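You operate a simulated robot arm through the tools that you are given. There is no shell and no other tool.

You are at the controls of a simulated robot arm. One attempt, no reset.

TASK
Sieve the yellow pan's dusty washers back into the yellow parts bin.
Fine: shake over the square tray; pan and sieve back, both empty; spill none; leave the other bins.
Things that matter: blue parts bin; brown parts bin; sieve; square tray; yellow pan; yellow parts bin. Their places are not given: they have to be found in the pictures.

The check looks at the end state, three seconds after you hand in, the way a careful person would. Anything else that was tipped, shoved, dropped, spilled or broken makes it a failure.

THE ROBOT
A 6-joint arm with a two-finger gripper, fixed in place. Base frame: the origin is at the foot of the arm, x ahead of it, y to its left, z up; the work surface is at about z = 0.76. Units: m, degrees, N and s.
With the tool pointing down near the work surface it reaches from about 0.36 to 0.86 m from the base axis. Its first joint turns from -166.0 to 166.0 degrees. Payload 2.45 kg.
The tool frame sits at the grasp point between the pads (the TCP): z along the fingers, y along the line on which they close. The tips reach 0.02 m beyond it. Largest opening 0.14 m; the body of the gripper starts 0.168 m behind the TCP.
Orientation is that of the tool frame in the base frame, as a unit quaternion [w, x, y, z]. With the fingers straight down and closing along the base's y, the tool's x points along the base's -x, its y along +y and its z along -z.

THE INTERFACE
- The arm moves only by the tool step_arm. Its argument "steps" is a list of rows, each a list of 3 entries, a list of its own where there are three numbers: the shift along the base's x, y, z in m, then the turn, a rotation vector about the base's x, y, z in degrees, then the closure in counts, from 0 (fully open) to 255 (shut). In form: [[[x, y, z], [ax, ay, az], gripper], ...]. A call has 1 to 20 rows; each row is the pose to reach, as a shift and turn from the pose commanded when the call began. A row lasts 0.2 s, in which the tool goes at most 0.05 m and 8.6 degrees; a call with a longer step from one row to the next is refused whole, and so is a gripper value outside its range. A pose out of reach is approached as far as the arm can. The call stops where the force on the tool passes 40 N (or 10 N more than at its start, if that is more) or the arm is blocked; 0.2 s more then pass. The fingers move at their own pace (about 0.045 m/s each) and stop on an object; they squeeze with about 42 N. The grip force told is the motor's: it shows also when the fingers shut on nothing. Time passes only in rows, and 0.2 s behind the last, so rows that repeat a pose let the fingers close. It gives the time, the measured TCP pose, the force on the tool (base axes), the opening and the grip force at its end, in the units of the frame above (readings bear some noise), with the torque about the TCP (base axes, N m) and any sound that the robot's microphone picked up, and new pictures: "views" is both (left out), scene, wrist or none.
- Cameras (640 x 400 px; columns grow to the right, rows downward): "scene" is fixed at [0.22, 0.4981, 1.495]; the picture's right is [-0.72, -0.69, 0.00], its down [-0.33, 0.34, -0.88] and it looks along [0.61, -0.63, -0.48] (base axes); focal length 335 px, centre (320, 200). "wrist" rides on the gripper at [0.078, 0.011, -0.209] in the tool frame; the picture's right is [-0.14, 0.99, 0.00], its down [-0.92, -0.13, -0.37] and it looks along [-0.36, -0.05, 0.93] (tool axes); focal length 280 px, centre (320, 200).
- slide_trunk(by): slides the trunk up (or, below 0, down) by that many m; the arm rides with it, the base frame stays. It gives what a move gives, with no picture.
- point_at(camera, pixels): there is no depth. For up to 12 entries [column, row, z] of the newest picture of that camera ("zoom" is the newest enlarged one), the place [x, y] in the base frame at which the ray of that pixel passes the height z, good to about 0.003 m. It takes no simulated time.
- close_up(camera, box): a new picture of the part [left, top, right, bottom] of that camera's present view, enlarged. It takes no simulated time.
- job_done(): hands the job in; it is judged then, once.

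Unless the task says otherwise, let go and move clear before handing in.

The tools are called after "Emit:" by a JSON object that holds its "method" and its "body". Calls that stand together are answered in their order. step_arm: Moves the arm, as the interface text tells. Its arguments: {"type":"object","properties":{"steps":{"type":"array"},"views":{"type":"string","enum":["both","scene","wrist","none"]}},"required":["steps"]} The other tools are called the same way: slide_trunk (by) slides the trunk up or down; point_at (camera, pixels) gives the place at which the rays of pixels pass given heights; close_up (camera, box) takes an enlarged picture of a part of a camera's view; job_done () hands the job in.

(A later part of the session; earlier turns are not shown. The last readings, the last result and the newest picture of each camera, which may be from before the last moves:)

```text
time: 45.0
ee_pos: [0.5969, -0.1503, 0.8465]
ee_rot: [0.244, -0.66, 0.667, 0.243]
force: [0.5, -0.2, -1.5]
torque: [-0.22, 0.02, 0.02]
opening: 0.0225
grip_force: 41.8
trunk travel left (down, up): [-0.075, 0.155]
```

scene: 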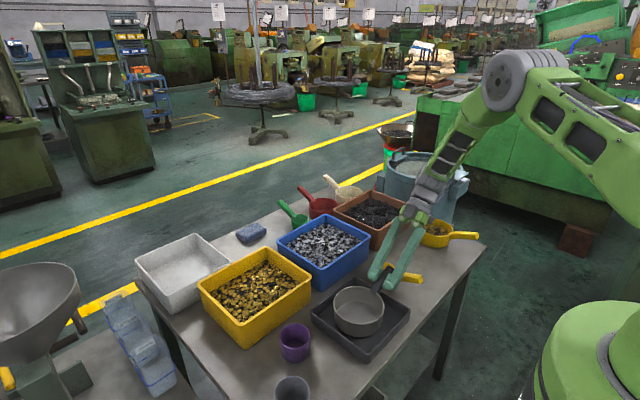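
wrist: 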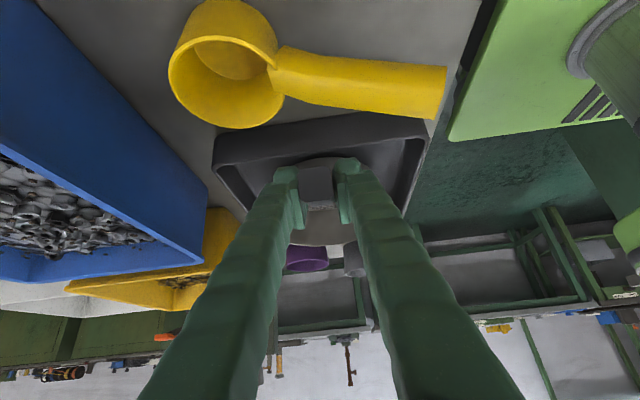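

The sieve is just above the tray floor. I'll lower it in small steps and watch the vertical force.

Emit:
{"method": "step_arm", "body": {"steps": [[[0, 0.001, -0.004], [0, 0, 0], 255], [[0, 0.001, -0.008], [0, 0, 0], 255], [[0, 0.001, -0.011], [0, 0, 0], 255], [[0, 0.001, -0.011], [0, 0, 0], 255]], "views": "none"}}

Emit:
{"method": "step_arm", "body": {"steps": [[[0, 0, -0.002], [0, 0, 0], 255], [[0, 0, -0.002], [0, 0, 0], 255]], "views": "scene"}}

```text
time: 46.0
ee_pos: [0.5962, -0.1487, 0.837]
ee_rot: [0.246, -0.66, 0.667, 0.242]
force: [0.4, -2.8, 24.3]
torque: [1.07, 0.04, -0.02]
opening: 0.0224
grip_force: 42.1
trunk travel left (down, up): [-0.075, 0.155]
```

```text
time: 46.6
ee_pos: [0.5964, -0.151, 0.8341]
ee_rot: [0.246, -0.66, 0.667, 0.241]
force: [2.0, -13.9, 34.1]
torque: [0.79, -0.01, -0.06]
opening: 0.0225
grip_force: 41.4
trunk travel left (down, up): [-0.075, 0.155]
```

scene: 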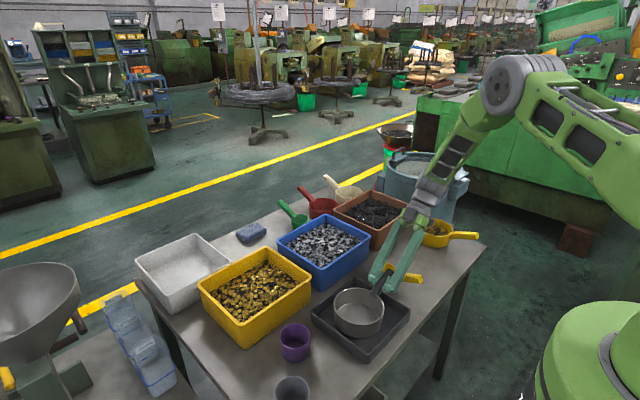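

The sieve is firmly on the tray floor at 34 N, which is more than needed. I'll relieve it by a few mm.

Emit:
{"method": "step_arm", "body": {"steps": [[[0, 0, 0.002], [0, 0, 0], 255], [[0, 0, 0.004], [0, 0, 0], 255], [[0, 0, 0.004], [0, 0, 0], 255]], "views": "none"}}

```text
time: 47.4
ee_pos: [0.5953, -0.1493, 0.8348]
ee_rot: [0.244, -0.661, 0.667, 0.243]
force: [0.2, 0.1, -2.3]
torque: [-0.21, -0.02, 0.0]
opening: 0.0221
grip_force: 42.1
trunk travel left (down, up): [-0.075, 0.155]
```

Unloaded (-2.3 N is just the weight). I'll ease down 1.5 mm and open.

Emit:
{"method": "step_arm", "body": {"steps": [[[0, 0, -0.0015], [0, 0, 0], 255], [[0, 0, -0.0015], [0, 0, 0], 240], [[0, 0, -0.0015], [0, 0, 0], 220], [[0, 0, -0.0015], [0, 0, 0], 200], [[0, 0, -0.0015], [0, 0, 0], 170], [[0, 0, -0.0015], [0, 0, 0], 140], [[0, 0, -0.0015], [0, 0, 0], 120], [[0, 0, -0.0015], [0, 0, 0], 120]], "views": "both"}}

```text
time: 49.2
ee_pos: [0.5967, -0.148, 0.8357]
ee_rot: [0.244, -0.661, 0.667, 0.243]
force: [0.0, 0.9, -0.8]
torque: [-0.02, -0.05, -0.03]
opening: 0.0739
grip_force: 0.0
trunk travel left (down, up): [-0.075, 0.155]
```

scene: 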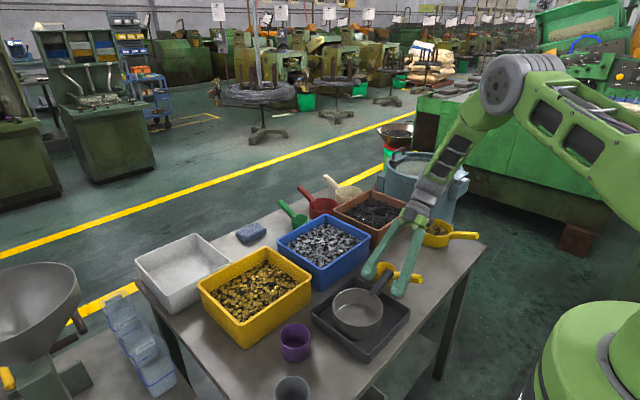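
wrist: 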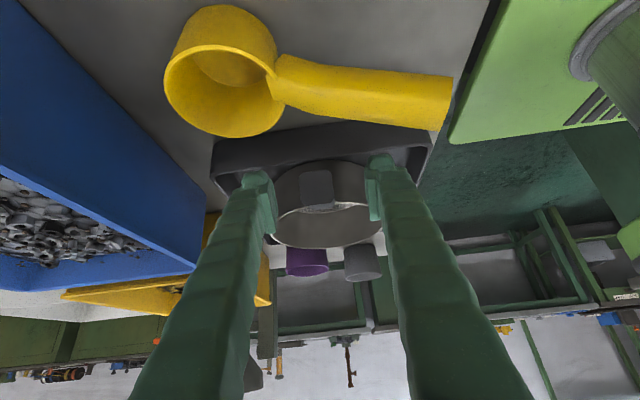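

Released; the sieve sits flat in the tray. I'll rise straight up, take a look at it, then swing back toward the pan.

Emit:
{"method": "step_arm", "body": {"steps": [[[0, 0, 0.04], [0, 0, 0], 120], [[0, 0, 0.08], [0, 0, 0], 120], [[0, 0, 0.12], [0, 0, 0], 120], [[0, 0, 0.16], [0, 0, 0], 120]], "views": "scene"}}

Emit:
{"method": "close_up", "body": {"camera": "scene", "box": [290, 240, 450, 370]}}

Emit:
{"method": "step_arm", "body": {"steps": [[[-0.007, -0.03, 0], [0, 0, -7.5], 120], [[-0.014, -0.061, 0], [0, 0, -15], 120], [[-0.021, -0.092, 0], [0, 0, -22.5], 120], [[-0.029, -0.123, 0], [0, 0, -30], 120], [[-0.036, -0.154, 0], [0, 0, -37.5], 100], [[-0.043, -0.184, 0], [0, 0, -45], 80], [[-0.05, -0.215, 0], [0, 0, -52.5], 60], [[-0.057, -0.246, 0], [0, 0, -60], 40], [[-0.064, -0.277, 0], [0, 0, -67.5], 20], [[-0.071, -0.307, 0], [0, 0, -75], 0], [[-0.079, -0.338, 0], [0, 0, -82.5], 0], [[-0.085, -0.369, 0], [0, 0, -83], 0], [[-0.092, -0.402, 0], [0, 0, -83], 0], [[-0.092, -0.402, 0], [0, 0, -83], 0]], "views": "both"}}

```text
time: 50.2
ee_pos: [0.5975, -0.145, 0.995]
ee_rot: [0.244, -0.661, 0.667, 0.243]
force: [0.1, 0.1, 0.7]
torque: [-0.03, -0.02, -0.03]
opening: 0.0742
grip_force: 0.0
trunk travel left (down, up): [-0.075, 0.155]
```

scene: 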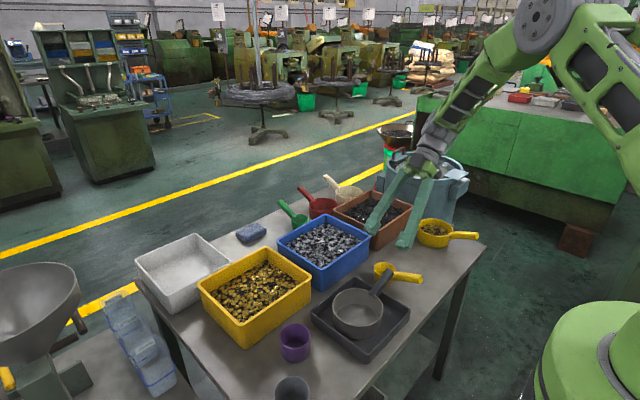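

```text
3.08 times, centred on (370, 305) of scene
```

zoom: 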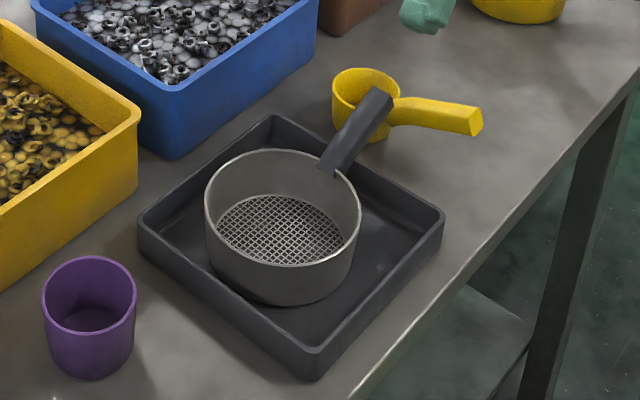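

```text
time: 53.2
ee_pos: [0.5039, -0.552, 0.9946]
ee_rot: [0.342, -0.052, 0.938, 0.019]
force: [-0.9, 0.0, 0.0]
torque: [0.03, -0.04, -0.01]
opening: 0.1399
grip_force: 0.0
trunk travel left (down, up): [-0.075, 0.155]
```

scene: 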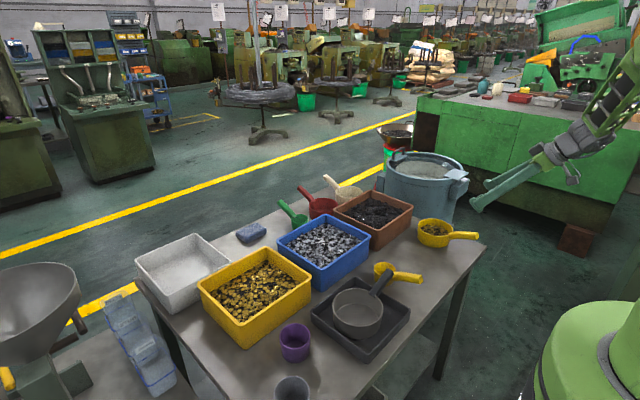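
wrist: 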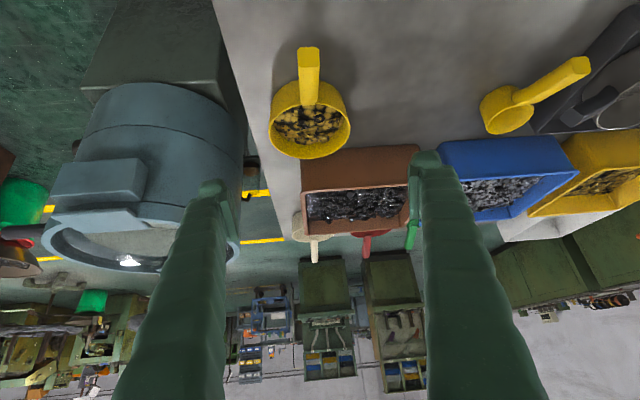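

I'm over the pan. I'll measure its handle line and rim from this viewpoint.

Emit:
{"method": "close_up", "body": {"camera": "wrist", "box": [240, 30, 400, 170]}}

Emit:
{"method": "point_at", "body": {"camera": "wrist", "pixels": [[308, 55, 0.842], [310, 104, 0.815], [309, 80, 0.828], [269, 123, 0.82], [351, 121, 0.82], [311, 159, 0.82]]}}

```text
2.86 times, centred on (320, 100) of wrist
```

zoom: 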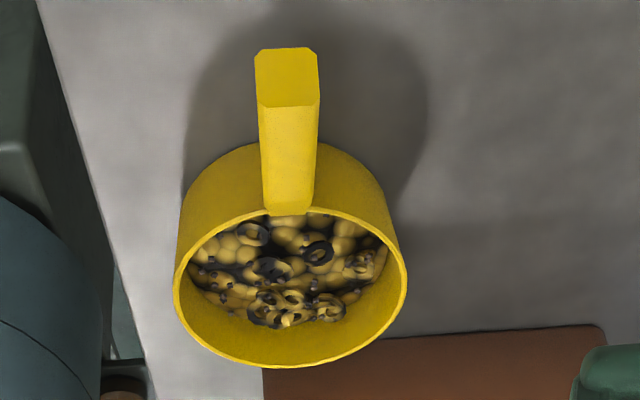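

```text
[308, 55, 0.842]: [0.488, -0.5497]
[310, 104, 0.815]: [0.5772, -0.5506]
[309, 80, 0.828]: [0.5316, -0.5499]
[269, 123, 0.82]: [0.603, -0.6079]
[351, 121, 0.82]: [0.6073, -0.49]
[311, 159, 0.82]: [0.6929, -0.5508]
```

The pan handle runs from (0.488,-0.550) to (0.577,-0.551), nearly along x, with the rim centre near (0.632,-0.549). I'll trim the yaw by -4.8° and descend over the handle.

Emit:
{"method": "step_arm", "body": {"steps": [[[0.019, 0.0015, -0.03], [0, 0, -4.8], 0], [[0.019, 0.0015, -0.07], [0, 0, -4.8], 0], [[0.019, 0.0015, -0.11], [0, 0, -4.8], 0], [[0.019, 0.0015, -0.14], [0, 0, -4.8], 0], [[0.019, 0.0015, -0.1636], [0, 0, -4.8], 0], [[0.019, 0.0015, -0.1636], [0, 0, -4.8], 0]], "views": "both"}}

```text
time: 54.6
ee_pos: [0.5252, -0.5496, 0.8303]
ee_rot: [0.345, -0.013, 0.938, 0.005]
force: [-0.2, -0.3, -0.9]
torque: [-0.02, -0.05, -0.02]
opening: 0.1399
grip_force: 0.0
trunk travel left (down, up): [-0.075, 0.155]
```

scene: 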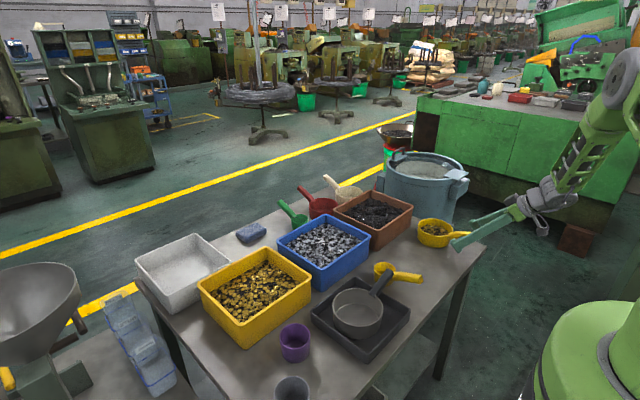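
wrist: 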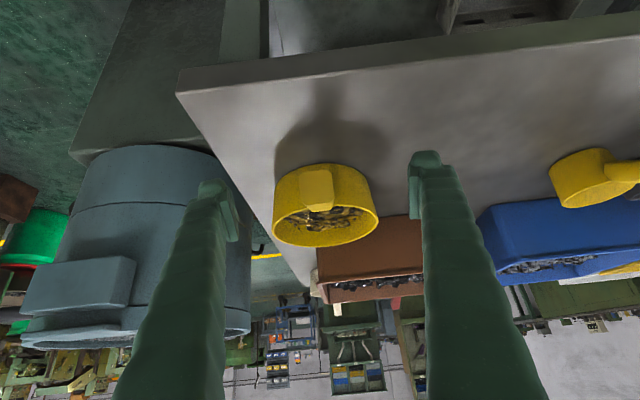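

The handle end at (318,188) is centred between the fingers. Closing now.

Emit:
{"method": "step_arm", "body": {"steps": [[[0, 0, 0], [0, 0, 0], 100], [[0, 0, 0], [0, 0, 0], 150], [[0, 0, 0], [0, 0, 0], 190], [[0, 0, 0], [0, 0, 0], 200], [[0, 0, 0], [0, 0, 0], 255], [[0, 0, 0], [0, 0, 0], 255], [[0, 0, 0], [0, 0, 0], 255], [[0, 0, 0], [0, 0, 0], 255], [[0, 0, 0], [0, 0, 0], 255], [[0, 0, 0], [0, 0, 0], 255]], "views": "wrist"}}

Emit:
{"method": "step_arm", "body": {"steps": [[[0, 0, 0.01], [0, 0, 0], 255], [[0, 0, 0.02], [0, 0, 0], 255], [[0, 0, 0.04], [0, 0, 0], 255], [[0, 0, 0.07], [0, 0, 0], 255], [[0, 0, 0.1], [0, 0, 0], 255], [[0, 0, 0.13], [0, 0, 0], 255], [[0, 0, 0.16], [0, 0, 0], 255], [[0, 0, 0.16], [0, 0, 0], 255]], "views": "both"}}

Emit:
{"method": "close_up", "body": {"camera": "scene", "box": [380, 150, 540, 270]}}

```text
time: 56.8
ee_pos: [0.5234, -0.548, 0.8306]
ee_rot: [0.345, -0.014, 0.938, 0.005]
force: [0.4, -0.9, 0.1]
torque: [-0.06, -0.05, -0.15]
opening: 0.0223
grip_force: 41.6
trunk travel left (down, up): [-0.075, 0.155]
```

wrist: 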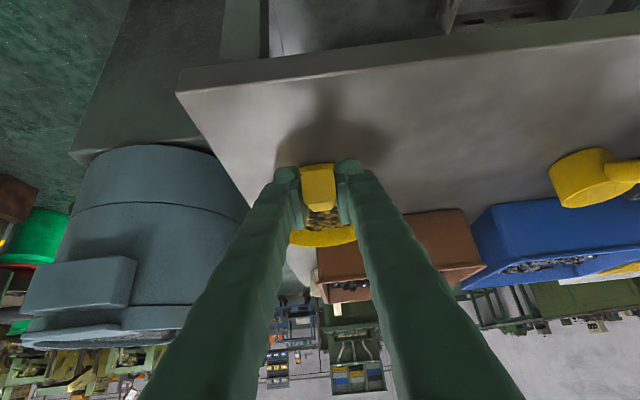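

```text
time: 58.6
ee_pos: [0.5233, -0.5495, 0.9919]
ee_rot: [0.345, -0.014, 0.939, 0.006]
force: [0.2, 0.0, -2.9]
torque: [-0.01, 0.34, 0.0]
opening: 0.0225
grip_force: 41.8
trunk travel left (down, up): [-0.075, 0.155]
```

scene: 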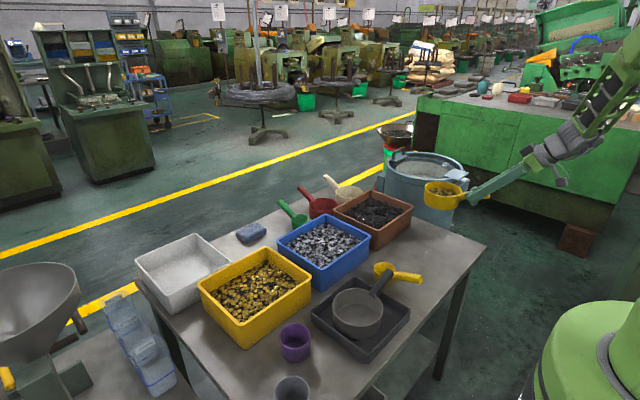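
wrist: 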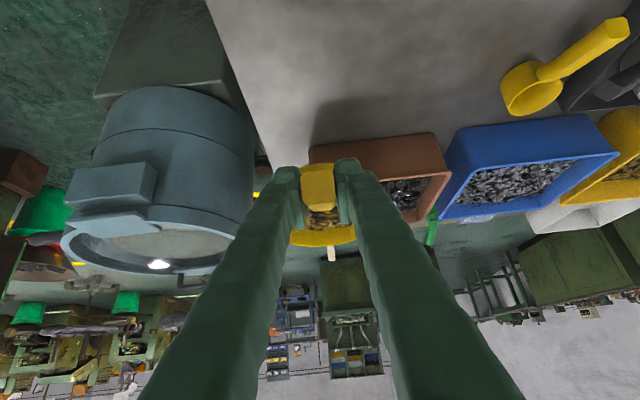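

```text
3.33 times, centred on (460, 210) of scene
```

zoom: 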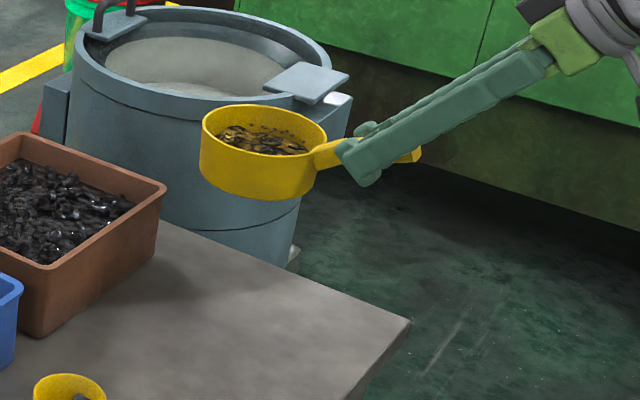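

The pan is lifted level with about 2.9 N of load and its washers inside. I'll swing it slowly around to face +y and bring it behind the sieve at this height.

Emit:
{"method": "step_arm", "body": {"steps": [[[0.004, 0.014, 0], [0, 0, 3], 255], [[0.008, 0.032, 0], [0, 0, 8.4], 255], [[0.013, 0.052, 0], [0, 0, 14], 255], [[0.018, 0.074, 0], [0, 0, 20], 255], [[0.023, 0.096, 0], [0, 0, 26], 255], [[0.028, 0.118, 0], [0, 0, 32], 255], [[0.033, 0.14, 0], [0, 0, 38], 255], [[0.038, 0.162, 0], [0, 0, 44], 255], [[0.043, 0.184, 0], [0, 0, 50], 255], [[0.048, 0.206, 0], [0, 0, 56], 255], [[0.053, 0.228, 0], [0, 0, 62], 255], [[0.058, 0.25, 0], [0, 0, 68], 255], [[0.063, 0.272, 0], [0, 0, 74], 255], [[0.068, 0.292, 0], [0, 0, 80], 255], [[0.071, 0.305, 0], [0, 0, 85], 255], [[0.0735, 0.314, 0], [0, 0, 88.4], 255], [[0.0735, 0.314, 0], [0, 0, 88.4], 255]], "views": "both"}}

Emit:
{"method": "close_up", "body": {"camera": "scene", "box": [300, 200, 460, 350]}}

```text
time: 62.2
ee_pos: [0.5967, -0.2353, 0.9933]
ee_rot: [-0.243, 0.664, -0.664, -0.243]
force: [-0.8, -0.1, -3.8]
torque: [-0.35, 0.01, -0.02]
opening: 0.0226
grip_force: 42.0
trunk travel left (down, up): [-0.075, 0.155]
```

scene: 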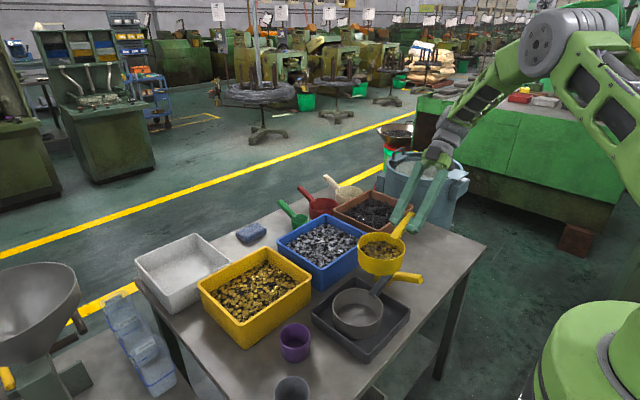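
wrist: 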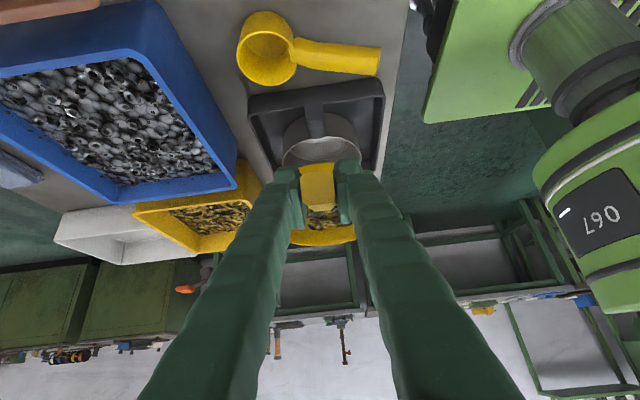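

```text
2.67 times, centred on (380, 275) of scene
```

zoom: 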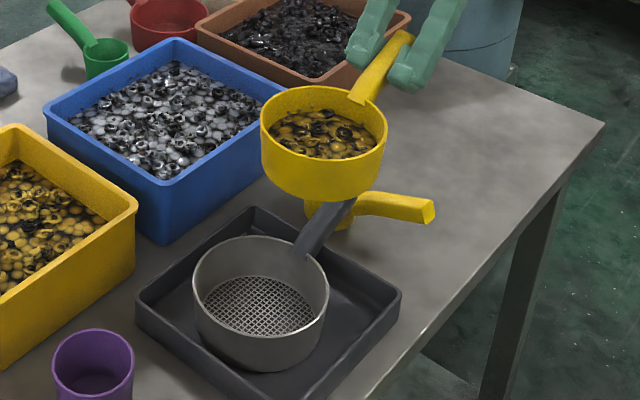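

The pan is behind and above the sieve. I'll confirm the sieve's rim position from the scene picture before tipping.

Emit:
{"method": "point_at", "body": {"camera": "scene", "pixels": [[332.4, 306.8, 0.825], [383.4, 306.8, 0.825], [356.8, 288.5, 0.825], [358.3, 326.7, 0.825]]}}

```text
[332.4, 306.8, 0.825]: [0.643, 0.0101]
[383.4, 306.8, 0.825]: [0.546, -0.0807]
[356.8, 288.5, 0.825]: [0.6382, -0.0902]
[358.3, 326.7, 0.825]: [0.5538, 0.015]
```

The sieve centre is confirmed near (0.596,-0.039). I'll tip the pan forward about its lip to 40° while bringing the lip over the sieve, then check.

Emit:
{"method": "step_arm", "body": {"steps": [[[0, 0.0073, 0.0085], [-5, 0, 0], 255], [[0, 0.0098, 0.0183], [-10, 0, 0], 255], [[0, 0.0143, 0.0275], [-15, 0, 0], 255], [[0, 0.0194, 0.0364], [-20, 0, 0], 255], [[0, 0.0263, 0.04], [-25, 0, 0], 255], [[0, 0.0336, 0.0425], [-30, 0, 0], 255], [[0, 0.0428, 0.0443], [-35, 0, 0], 255], [[0, 0.0522, 0.0457], [-40, 0, 0], 255]], "views": "both"}}

Emit:
{"method": "close_up", "body": {"camera": "scene", "box": [300, 200, 460, 350]}}

```text
time: 64.0
ee_pos: [0.596, -0.1826, 1.0375]
ee_rot: [0.0, 0.707, -0.707, -0.001]
force: [0.4, 0.4, -4.5]
torque: [-0.16, 0.01, 0.01]
opening: 0.0225
grip_force: 41.5
trunk travel left (down, up): [-0.075, 0.155]
```

scene: 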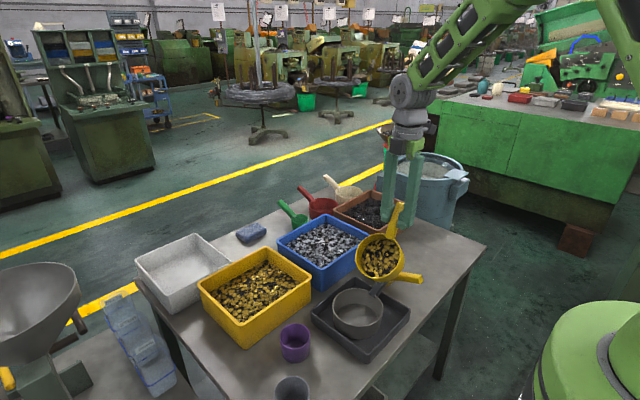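
wrist: 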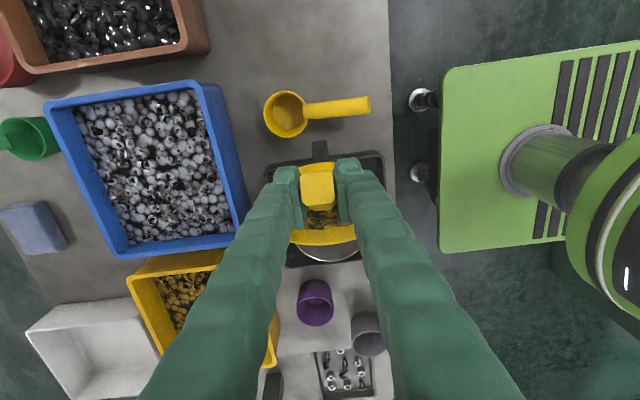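

```text
2.67 times, centred on (380, 275) of scene
```

zoom: 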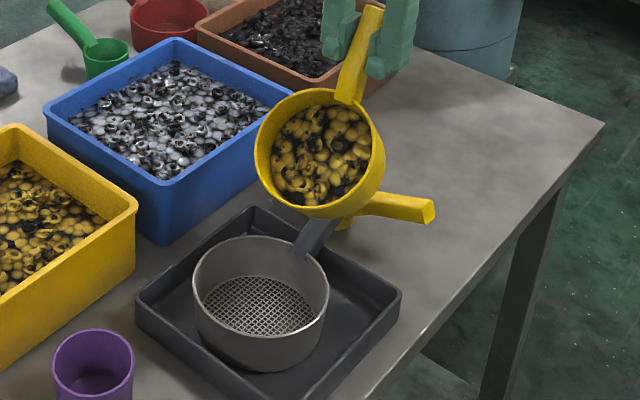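

The washers have slid toward the lip and none have fallen. The lip is over the sieve, so I'll keep tipping slowly to 70°.

Emit:
{"method": "step_arm", "body": {"steps": [[[0, 0.0053, 0.0012], [-2.5, 0, 0], 255], [[0, 0.0108, 0.0023], [-5, 0, 0], 255], [[0, 0.0164, 0.0035], [-7.5, 0, 0], 255], [[0, 0.0222, 0.0046], [-10, 0, 0], 255], [[0, 0.0283, 0.0047], [-12.5, 0, 0], 255], [[0, 0.0346, 0.0048], [-15, 0, 0], 255], [[0, 0.041, 0.0049], [-17.5, 0, 0], 255], [[0, 0.0476, 0.005], [-20, 0, 0], 255], [[0, 0.0543, 0.0052], [-22.5, 0, 0], 255], [[0, 0.0611, 0.0054], [-25, 0, 0], 255], [[0, 0.0681, 0.0056], [-27.5, 0, 0], 255], [[0, 0.0753, 0.0058], [-30, 0, 0], 255]], "views": "scene"}}

Emit:
{"method": "close_up", "body": {"camera": "scene", "box": [300, 200, 460, 350]}}

```text
time: 66.6
ee_pos: [0.5965, -0.1085, 1.0431]
ee_rot: [-0.182, -0.683, 0.684, -0.181]
force: [0.3, 1.2, -2.7]
torque: [0.07, 0.02, 0.03]
opening: 0.0222
grip_force: 41.9
trunk travel left (down, up): [-0.075, 0.155]
```

scene: 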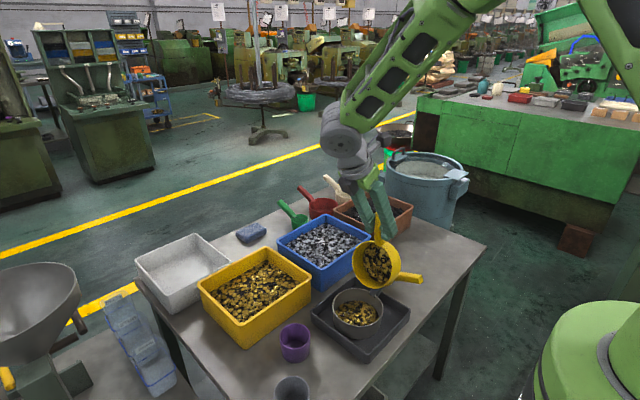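

```text
2.67 times, centred on (380, 275) of scene
```

zoom: 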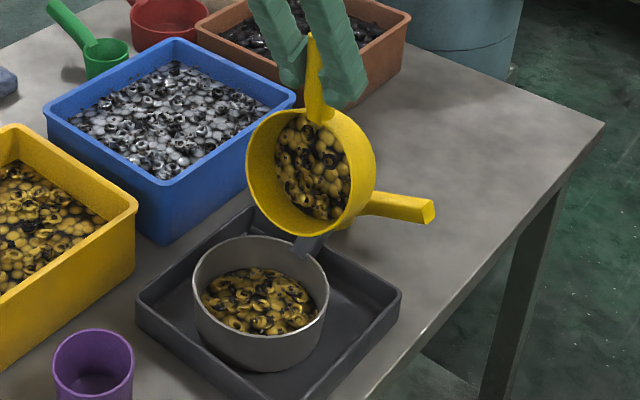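

Washers are landing inside the sieve with none outside. I'll continue tipping to 130° with the lip low over the sieve.

Emit:
{"method": "step_arm", "body": {"steps": [[[0, 0.0143, -0.002], [-5, 0, 0], 255], [[0, 0.0291, -0.0042], [-10, 0, 0], 255], [[0, 0.0438, -0.0085], [-15, 0, 0], 255], [[0, 0.0588, -0.0135], [-20, 0, 0], 255], [[0, 0.0734, -0.018], [-25, 0, 0], 255], [[0, 0.0881, -0.023], [-30, 0, 0], 255], [[0, 0.1023, -0.03], [-35, 0, 0], 255], [[0, 0.1162, -0.0376], [-40, 0, 0], 255], [[0, 0.1295, -0.0445], [-45, 0, 0], 255], [[0, 0.1423, -0.0518], [-50, 0, 0], 255], [[0, 0.1541, -0.061], [-55, 0, 0], 255], [[0, 0.1655, -0.0704], [-60, 0, 0], 255], [[0, 0.1655, -0.0704], [-60, 0, 0], 255]], "views": "both"}}

Emit:
{"method": "close_up", "body": {"camera": "scene", "box": [300, 200, 460, 350]}}

```text
time: 69.4
ee_pos: [0.5978, 0.0583, 0.9727]
ee_rot: [-0.499, -0.501, 0.501, -0.498]
force: [-0.5, -0.3, -2.3]
torque: [0.2, 0.02, 0.01]
opening: 0.0223
grip_force: 41.9
trunk travel left (down, up): [-0.075, 0.155]
```

scene: 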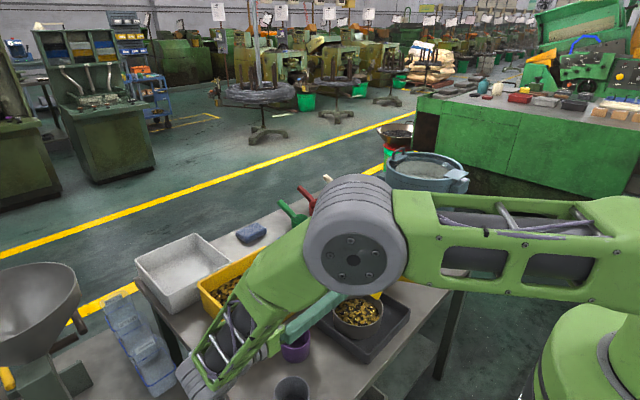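
wrist: 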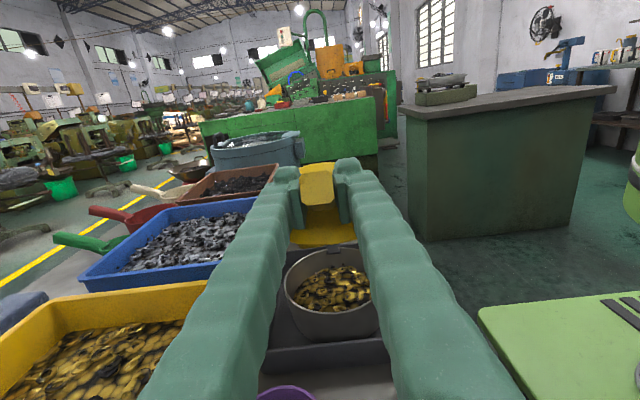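

```text
2.67 times, centred on (380, 275) of scene
```

zoom: 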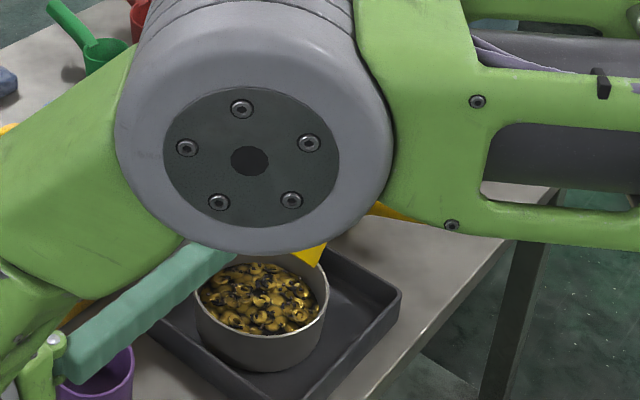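

Nearly all the washers are in the sieve, and the wrist view at (330,290) shows a clean pile. I'll tip a little more and jog the pan gently to clear any dust left in it.

Emit:
{"method": "step_arm", "body": {"steps": [[[0, 0.008, -0.0085], [-4, 0, 0], 255], [[0, 0.0161, -0.0173], [-8, 0, 0], 255], [[0, 0.0161, -0.0053], [-8, 0, 0], 255], [[0, 0.0161, -0.0173], [-8, 0, 0], 255], [[0, 0.0161, -0.0053], [-8, 0, 0], 255], [[0, 0.0161, -0.0173], [-8, 0, 0], 255], [[0, 0.0161, -0.0053], [-8, 0, 0], 255], [[0, 0.0161, -0.0173], [-8, 0, 0], 255], [[0, 0.0221, -0.0113], [-8, 0, 0], 255], [[0, 0.0121, -0.0113], [-8, 0, 0], 255], [[0, 0.0221, -0.0113], [-8, 0, 0], 255], [[0, 0.0121, -0.0113], [-8, 0, 0], 255], [[0, 0.0161, -0.0113], [-8, 0, 0], 255], [[0, 0.0161, -0.0113], [-8, 0, 0], 255]], "views": "both"}}

Emit:
{"method": "close_up", "body": {"camera": "wrist", "box": [250, 140, 410, 360]}}

```text
time: 72.4
ee_pos: [0.5966, 0.0743, 0.9618]
ee_rot: [0.531, 0.467, -0.465, 0.532]
force: [0.6, -0.5, -1.8]
torque: [0.17, -0.01, 0.01]
opening: 0.0222
grip_force: 42.1
out of reach, approached as far as the arm can: row 9, 11
trunk travel left (down, up): [-0.075, 0.155]
```

scene: 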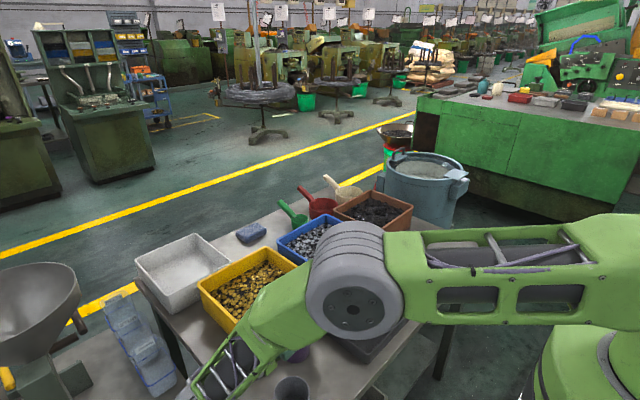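
wrist: 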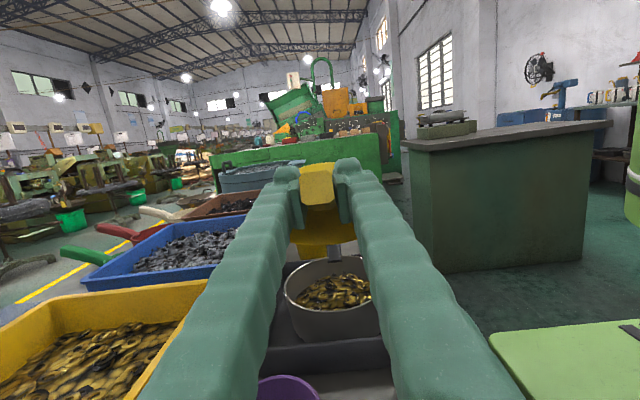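

```text
1.82 times, centred on (330, 250) of wrist
```

zoom: 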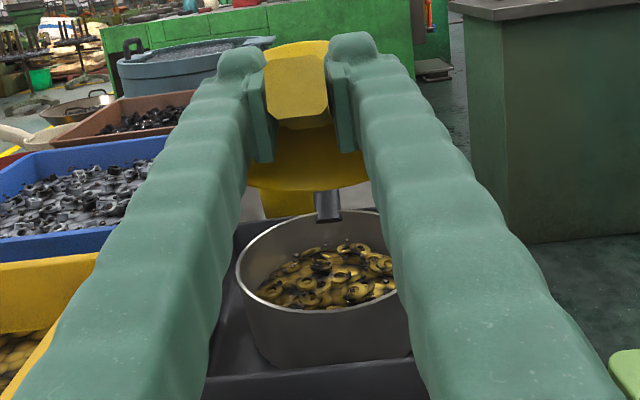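

The pan looks empty from here and the pile is in the sieve. The arm is close to its reach limit, so I'll retrace the same path back to level.

Emit:
{"method": "step_arm", "body": {"steps": [[[0, -0.0161, 0.0113], [8, 0, 0], 255], [[0, -0.0275, 0.0207], [13, 0, 0], 255], [[0, -0.0393, 0.0299], [18, 0, 0], 255], [[0, -0.0521, 0.0372], [23, 0, 0], 255], [[0, -0.0654, 0.0441], [28, 0, 0], 255], [[0, -0.0793, 0.0517], [33, 0, 0], 255], [[0, -0.0935, 0.0587], [38, 0, 0], 255], [[0, -0.1082, 0.0637], [43, 0, 0], 255], [[0, -0.1228, 0.0682], [48, 0, 0], 255], [[0, -0.1465, 0.0772], [56, 0, 0], 255], [[0, -0.1702, 0.0807], [64, 0, 0], 255], [[0, -0.1928, 0.0812], [72, 0, 0], 255], [[0, -0.2146, 0.0809], [80, 0, 0], 255], [[0, -0.2347, 0.0805], [88, 0, 0], 255], [[0, -0.2528, 0.0762], [96, 0, 0], 255], [[0, -0.2683, 0.0742], [104, 0, 0], 255], [[0, -0.2818, 0.0712], [112, 0, 0], 255], [[0, -0.2918, 0.0632], [120, 0, 0], 255], [[0, -0.2993, 0.0485], [128, 0, 0], 255], [[0, -0.3028, 0.0332], [136, 0, 0], 255]], "views": "both"}}

Emit:
{"method": "close_up", "body": {"camera": "scene", "box": [300, 200, 460, 350]}}

```text
time: 76.6
ee_pos: [0.5975, -0.2296, 0.9935]
ee_rot: [-0.233, 0.668, -0.667, -0.233]
force: [0.2, -1.2, -1.9]
torque: [-0.23, 0.0, 0.01]
opening: 0.0223
grip_force: 41.9
trunk travel left (down, up): [-0.075, 0.155]
```

scene: 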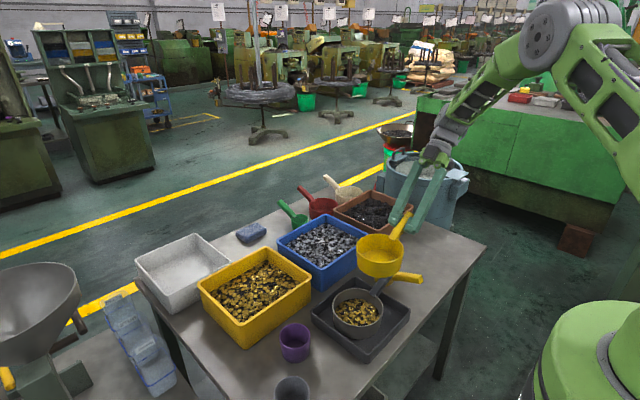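
wrist: 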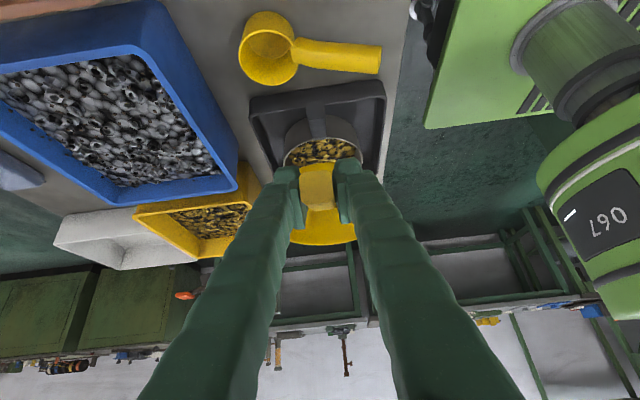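

```text
2.67 times, centred on (380, 275) of scene
```

zoom: 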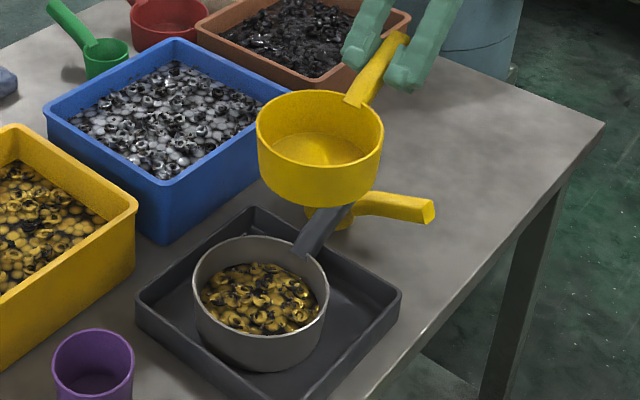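

The pan is clean and empty, and all washers are in the sieve. I'll restore the exact carrying tilt and swing the pan back over its original spot.

Emit:
{"method": "step_arm", "body": {"steps": [[[0, -0.005, 0], [1.8, 0, 0], 255]], "views": "none"}}

Emit:
{"method": "step_arm", "body": {"steps": [[[-0.006, -0.025, 0], [0, 0, -7.4], 255], [[-0.012, -0.052, 0], [0, 0, -14.8], 255], [[-0.018, -0.079, 0], [0, 0, -22.2], 255], [[-0.024, -0.105, 0], [0, 0, -29.6], 255], [[-0.031, -0.131, 0], [0, 0, -37], 255], [[-0.037, -0.157, 0], [0, 0, -44.4], 255], [[-0.043, -0.183, 0], [0, 0, -51.8], 255], [[-0.049, -0.21, 0], [0, 0, -59.2], 255], [[-0.055, -0.236, 0], [0, 0, -66.6], 255], [[-0.061, -0.262, 0], [0, 0, -74], 255], [[-0.067, -0.288, 0], [0, 0, -81.4], 255], [[-0.074, -0.3145, 0], [0, 0, -88.4], 255], [[-0.074, -0.3145, 0], [0, 0, -88.4], 255]], "views": "both"}}

```text
time: 77.0
ee_pos: [0.5963, -0.2333, 0.9955]
ee_rot: [-0.242, 0.665, -0.664, -0.242]
force: [-0.4, 1.0, -1.8]
torque: [-0.22, -0.01, 0.01]
opening: 0.0224
grip_force: 42.0
trunk travel left (down, up): [-0.075, 0.155]
```

```text
time: 79.8
ee_pos: [0.5209, -0.5485, 0.995]
ee_rot: [0.342, -0.013, 0.94, 0.006]
force: [0.8, 0.6, -2.9]
torque: [0.01, 0.18, 0.0]
opening: 0.0225
grip_force: 42.0
trunk travel left (down, up): [-0.075, 0.155]
```

scene: 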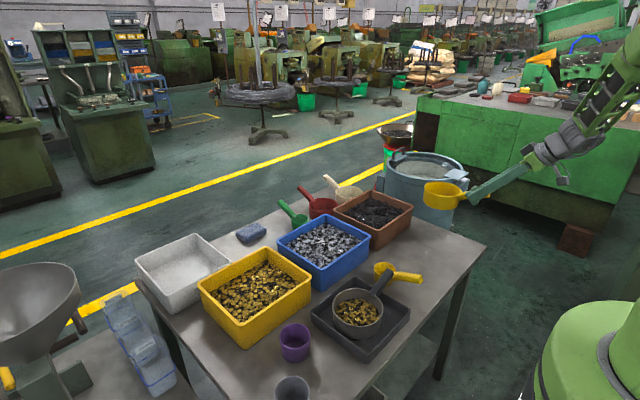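
wrist: 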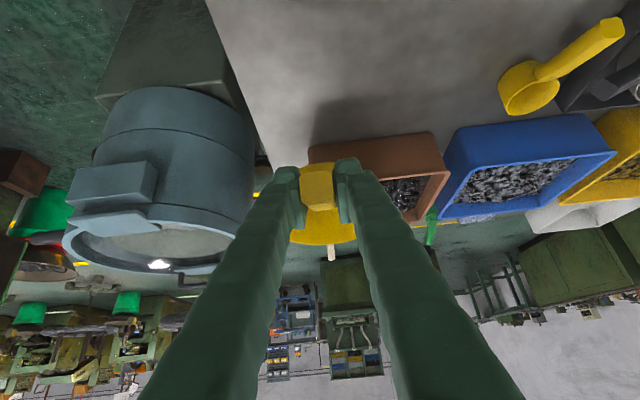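

The pan is back above its original place. I'll lower it, slowing near the table.

Emit:
{"method": "step_arm", "body": {"steps": [[[0.0015, 0, -0.04], [0, 0, 0], 255], [[0.0015, 0, -0.08], [0, 0, 0], 255], [[0.0015, 0, -0.12], [0, 0, 0], 255], [[0.0015, 0, -0.14], [0, 0, 0], 255], [[0.0015, 0, -0.152], [0, 0, 0], 255], [[0.0015, 0, -0.157], [0, 0, 0], 255], [[0.0015, 0, -0.157], [0, 0, 0], 255]], "views": "scene"}}

```text
time: 81.4
ee_pos: [0.5238, -0.5485, 0.8382]
ee_rot: [0.343, -0.013, 0.939, 0.006]
force: [-0.5, 0.0, -2.3]
torque: [-0.03, 0.18, 0.0]
opening: 0.0223
grip_force: 42.1
trunk travel left (down, up): [-0.075, 0.155]
```

scene: 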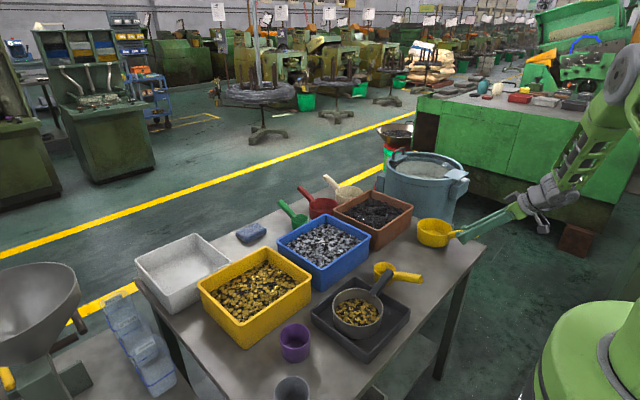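

Emit:
{"method": "step_arm", "body": {"steps": [[[0, 0, -0.002], [0, 0, 0], 255], [[0, 0, -0.004], [0, 0, 0], 255], [[0, 0, -0.004], [0, 0, 0], 255]], "views": "none"}}

```text
time: 82.2
ee_pos: [0.5243, -0.5489, 0.8346]
ee_rot: [0.344, -0.014, 0.939, 0.005]
force: [-0.2, 0.2, 2.1]
torque: [-0.13, -0.34, 0.01]
opening: 0.0224
grip_force: 42.7
trunk travel left (down, up): [-0.075, 0.155]
```

The force changed sign, so the pan is touching the table. I'll go down one more mm and open.

Emit:
{"method": "step_arm", "body": {"steps": [[[0, 0, -0.001], [0, 0, 0], 255], [[0, 0, -0.001], [0, 0, 0], 240], [[0, 0, -0.001], [0, 0, 0], 225], [[0, 0, -0.001], [0, 0, 0], 205], [[0, 0, -0.001], [0, 0, 0], 180], [[0, 0, -0.001], [0, 0, 0], 150], [[0, 0, -0.001], [0, 0, 0], 120], [[0, 0, -0.001], [0, 0, 0], 120]], "views": "none"}}

Emit:
{"method": "step_arm", "body": {"steps": [[[0, 0, 0.03], [0, 0, 0], 120], [[0, 0, 0.07], [0, 0, 0], 120], [[0, 0, 0.11], [0, 0, 0], 120], [[-0.01, 0, 0.16], [0, 0, 0], 120]], "views": "both"}}

Emit:
{"method": "close_up", "body": {"camera": "scene", "box": [300, 200, 500, 350]}}

```text
time: 84.0
ee_pos: [0.525, -0.5479, 0.8336]
ee_rot: [0.343, -0.014, 0.939, 0.006]
force: [-0.5, 0.4, -0.5]
torque: [-0.03, 0.01, 0.04]
opening: 0.0742
grip_force: 0.0
trunk travel left (down, up): [-0.075, 0.155]
```

```text
refused: row 4 steps farther than a row can; nothing moved
```

```text
2.67 times, centred on (400, 275) of scene
```

zoom: 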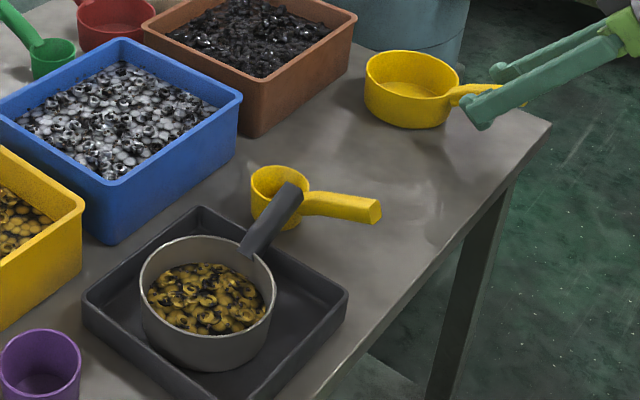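

The pan is down and released at its original spot. I'll rise clear, then swing back over the sieve handle.

Emit:
{"method": "step_arm", "body": {"steps": [[[0, 0, 0.03], [0, 0, 0], 120], [[0, 0, 0.07], [0, 0, 0], 120], [[0, 0, 0.11], [0, 0, 0], 120], [[0, 0, 0.15], [0, 0, 0], 120], [[0, 0, 0.16], [0, 0, 0], 120]], "views": "both"}}

Emit:
{"method": "step_arm", "body": {"steps": [[[0.006, 0.033, 0], [0, 0, 7.4], 120], [[0.012, 0.066, 0], [0, 0, 14.8], 120], [[0.018, 0.1, 0], [0, 0, 22.2], 120], [[0.024, 0.133, 0], [0, 0, 29.6], 120], [[0.03, 0.167, 0], [0, 0, 37], 120], [[0.036, 0.2, 0], [0, 0, 44.4], 120], [[0.042, 0.233, 0], [0, 0, 51.8], 120], [[0.049, 0.267, 0], [0, 0, 59.2], 120], [[0.055, 0.3, 0], [0, 0, 66.6], 120], [[0.061, 0.333, 0], [0, 0, 74], 120], [[0.067, 0.367, 0], [0, 0, 81.4], 120], [[0.073, 0.4, 0], [0, 0, 88.4], 120], [[0.073, 0.4, 0], [0, 0, 88.4], 120]], "views": "both"}}

Emit:
{"method": "close_up", "body": {"camera": "wrist", "box": [220, 0, 420, 220]}}

```text
time: 85.2
ee_pos: [0.5238, -0.5469, 0.9934]
ee_rot: [0.343, -0.014, 0.939, 0.007]
force: [-0.6, 0.3, -0.5]
torque: [-0.02, -0.01, 0.01]
opening: 0.0741
grip_force: 0.1
trunk travel left (down, up): [-0.075, 0.155]
```

scene: 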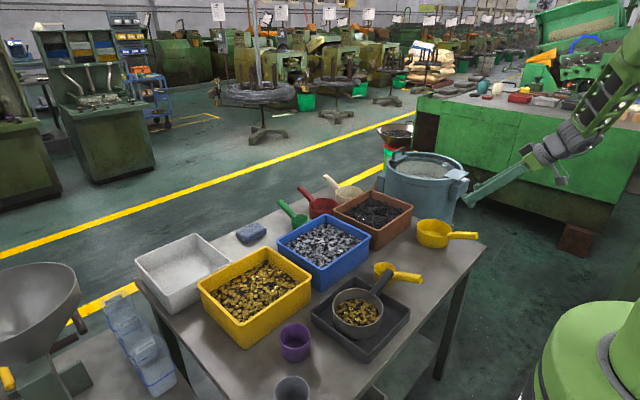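
wrist: 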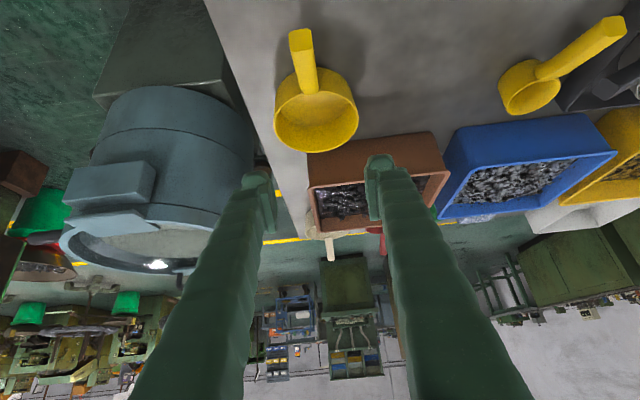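

```text
time: 88.0
ee_pos: [0.5962, -0.1485, 0.9923]
ee_rot: [-0.241, 0.665, -0.664, -0.243]
force: [0.9, 0.0, -0.6]
torque: [-0.02, -0.01, 0.01]
opening: 0.0738
grip_force: 0.1
trunk travel left (down, up): [-0.075, 0.155]
```

scene: 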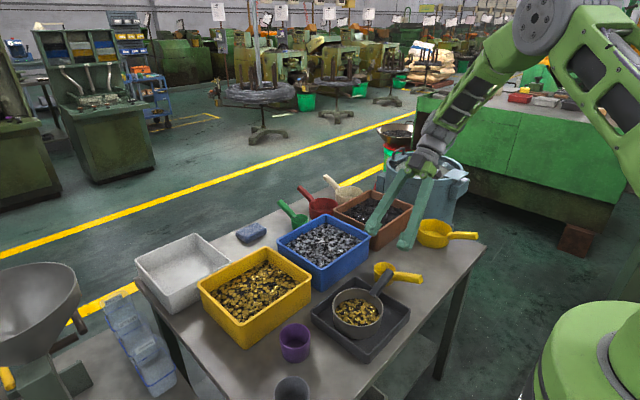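
wrist: 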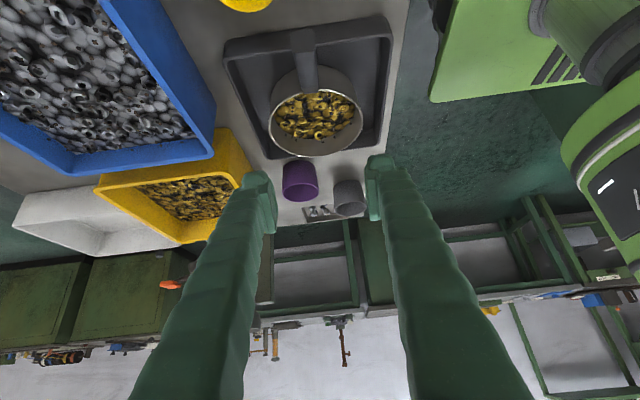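

```text
1.82 times, centred on (320, 110) of wrist
```

zoom: 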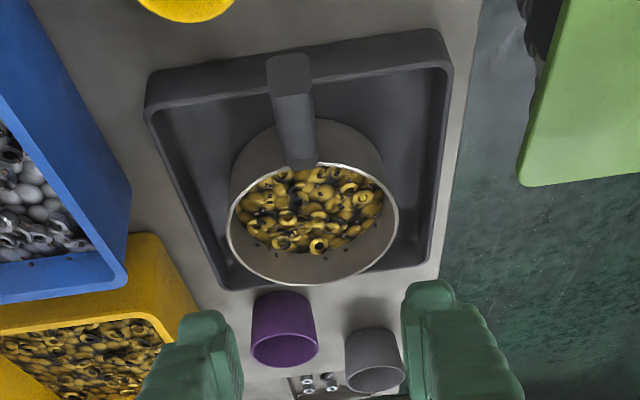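

I'm above the sieve handle, whose end is at (302,38). I'll verify its line before descending.

Emit:
{"method": "point_at", "body": {"camera": "wrist", "pixels": [[301, 40, 0.848], [305, 85, 0.822], [303, 65, 0.835], [316, 156, 0.825], [270, 115, 0.825], [363, 118, 0.825]]}}

```text
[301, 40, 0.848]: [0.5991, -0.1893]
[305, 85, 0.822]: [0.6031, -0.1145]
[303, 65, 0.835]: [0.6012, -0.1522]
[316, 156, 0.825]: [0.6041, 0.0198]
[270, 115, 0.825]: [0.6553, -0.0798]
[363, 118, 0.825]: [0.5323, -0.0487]
```

The handle passes x≈0.600 at y=-0.15, so I'll offset x by 2 mm and descend onto it.

Emit:
{"method": "step_arm", "body": {"steps": [[[0.002, 0, -0.04], [0, 0, 0], 120], [[0.002, 0, -0.08], [0, 0, 0], 120], [[0.002, 0, -0.115], [0, 0, 0], 120], [[0.002, 0, -0.14], [0, 0, 0], 120], [[0.002, 0, -0.1555], [0, 0, 0], 120], [[0.002, 0, -0.1555], [0, 0, 0], 120]], "views": "both"}}

```text
time: 89.4
ee_pos: [0.6, -0.1485, 0.8364]
ee_rot: [0.243, -0.664, 0.664, 0.243]
force: [0.4, 0.3, -0.6]
torque: [0.01, 0.01, -0.01]
opening: 0.0739
grip_force: 0.1
trunk travel left (down, up): [-0.075, 0.155]
```

scene: 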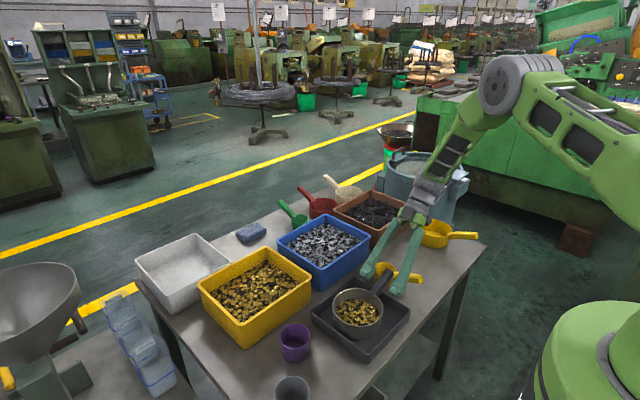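
wrist: 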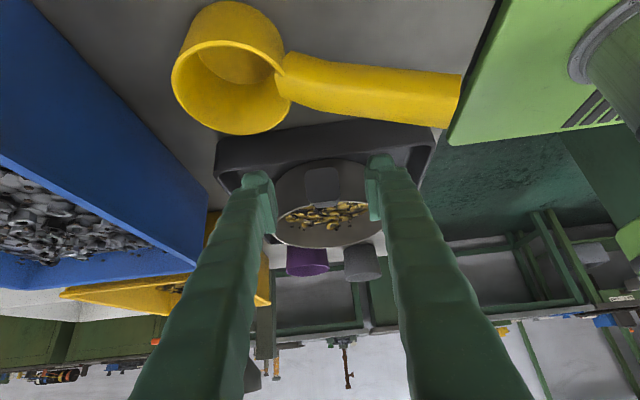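

The handle (321,180) is centred between the fingers. I'll close and lift a little so the sieve hangs low over the tray.

Emit:
{"method": "step_arm", "body": {"steps": [[[0, 0, 0], [0, 0, 0], 160], [[0, 0, 0], [0, 0, 0], 190], [[0, 0, 0], [0, 0, 0], 255], [[0, 0, 0], [0, 0, 0], 255], [[0, 0, 0], [0, 0, 0], 255], [[0, 0, 0], [0, 0, 0], 255], [[0, 0, 0], [0, 0, 0], 255], [[0, 0, 0], [0, 0, 0], 255], [[0, 0, 0.005], [0, 0, 0], 255], [[0, 0, 0.015], [0, 0, 0], 255], [[0, 0, 0.03], [0, 0, 0], 255], [[0, 0, 0.045], [0, 0, 0], 255], [[0, 0, 0.045], [0, 0, 0], 255]], "views": "both"}}

Emit:
{"method": "close_up", "body": {"camera": "scene", "box": [290, 230, 450, 370]}}

```text
time: 92.2
ee_pos: [0.5998, -0.1482, 0.8822]
ee_rot: [-0.242, 0.665, -0.663, -0.243]
force: [0.3, 0.8, -3.9]
torque: [-0.39, 0.02, 0.0]
opening: 0.0226
grip_force: 42.1
trunk travel left (down, up): [-0.075, 0.155]
```

scene: 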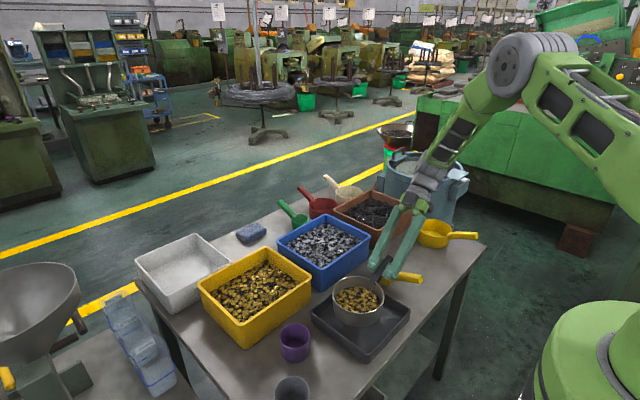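
wrist: 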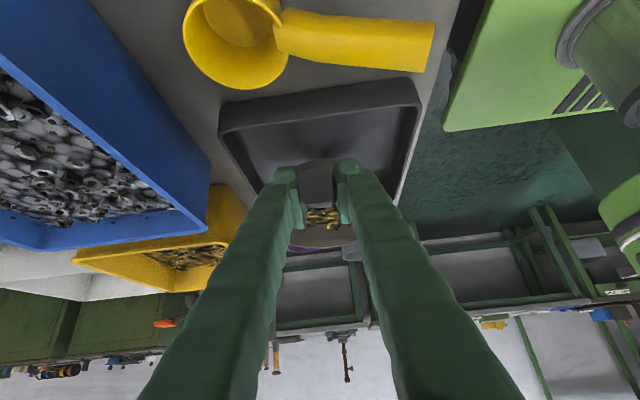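

```text
2.86 times, centred on (370, 300) of scene
```

zoom: 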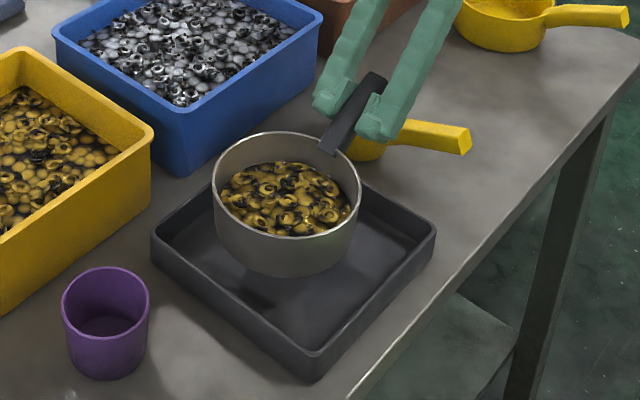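

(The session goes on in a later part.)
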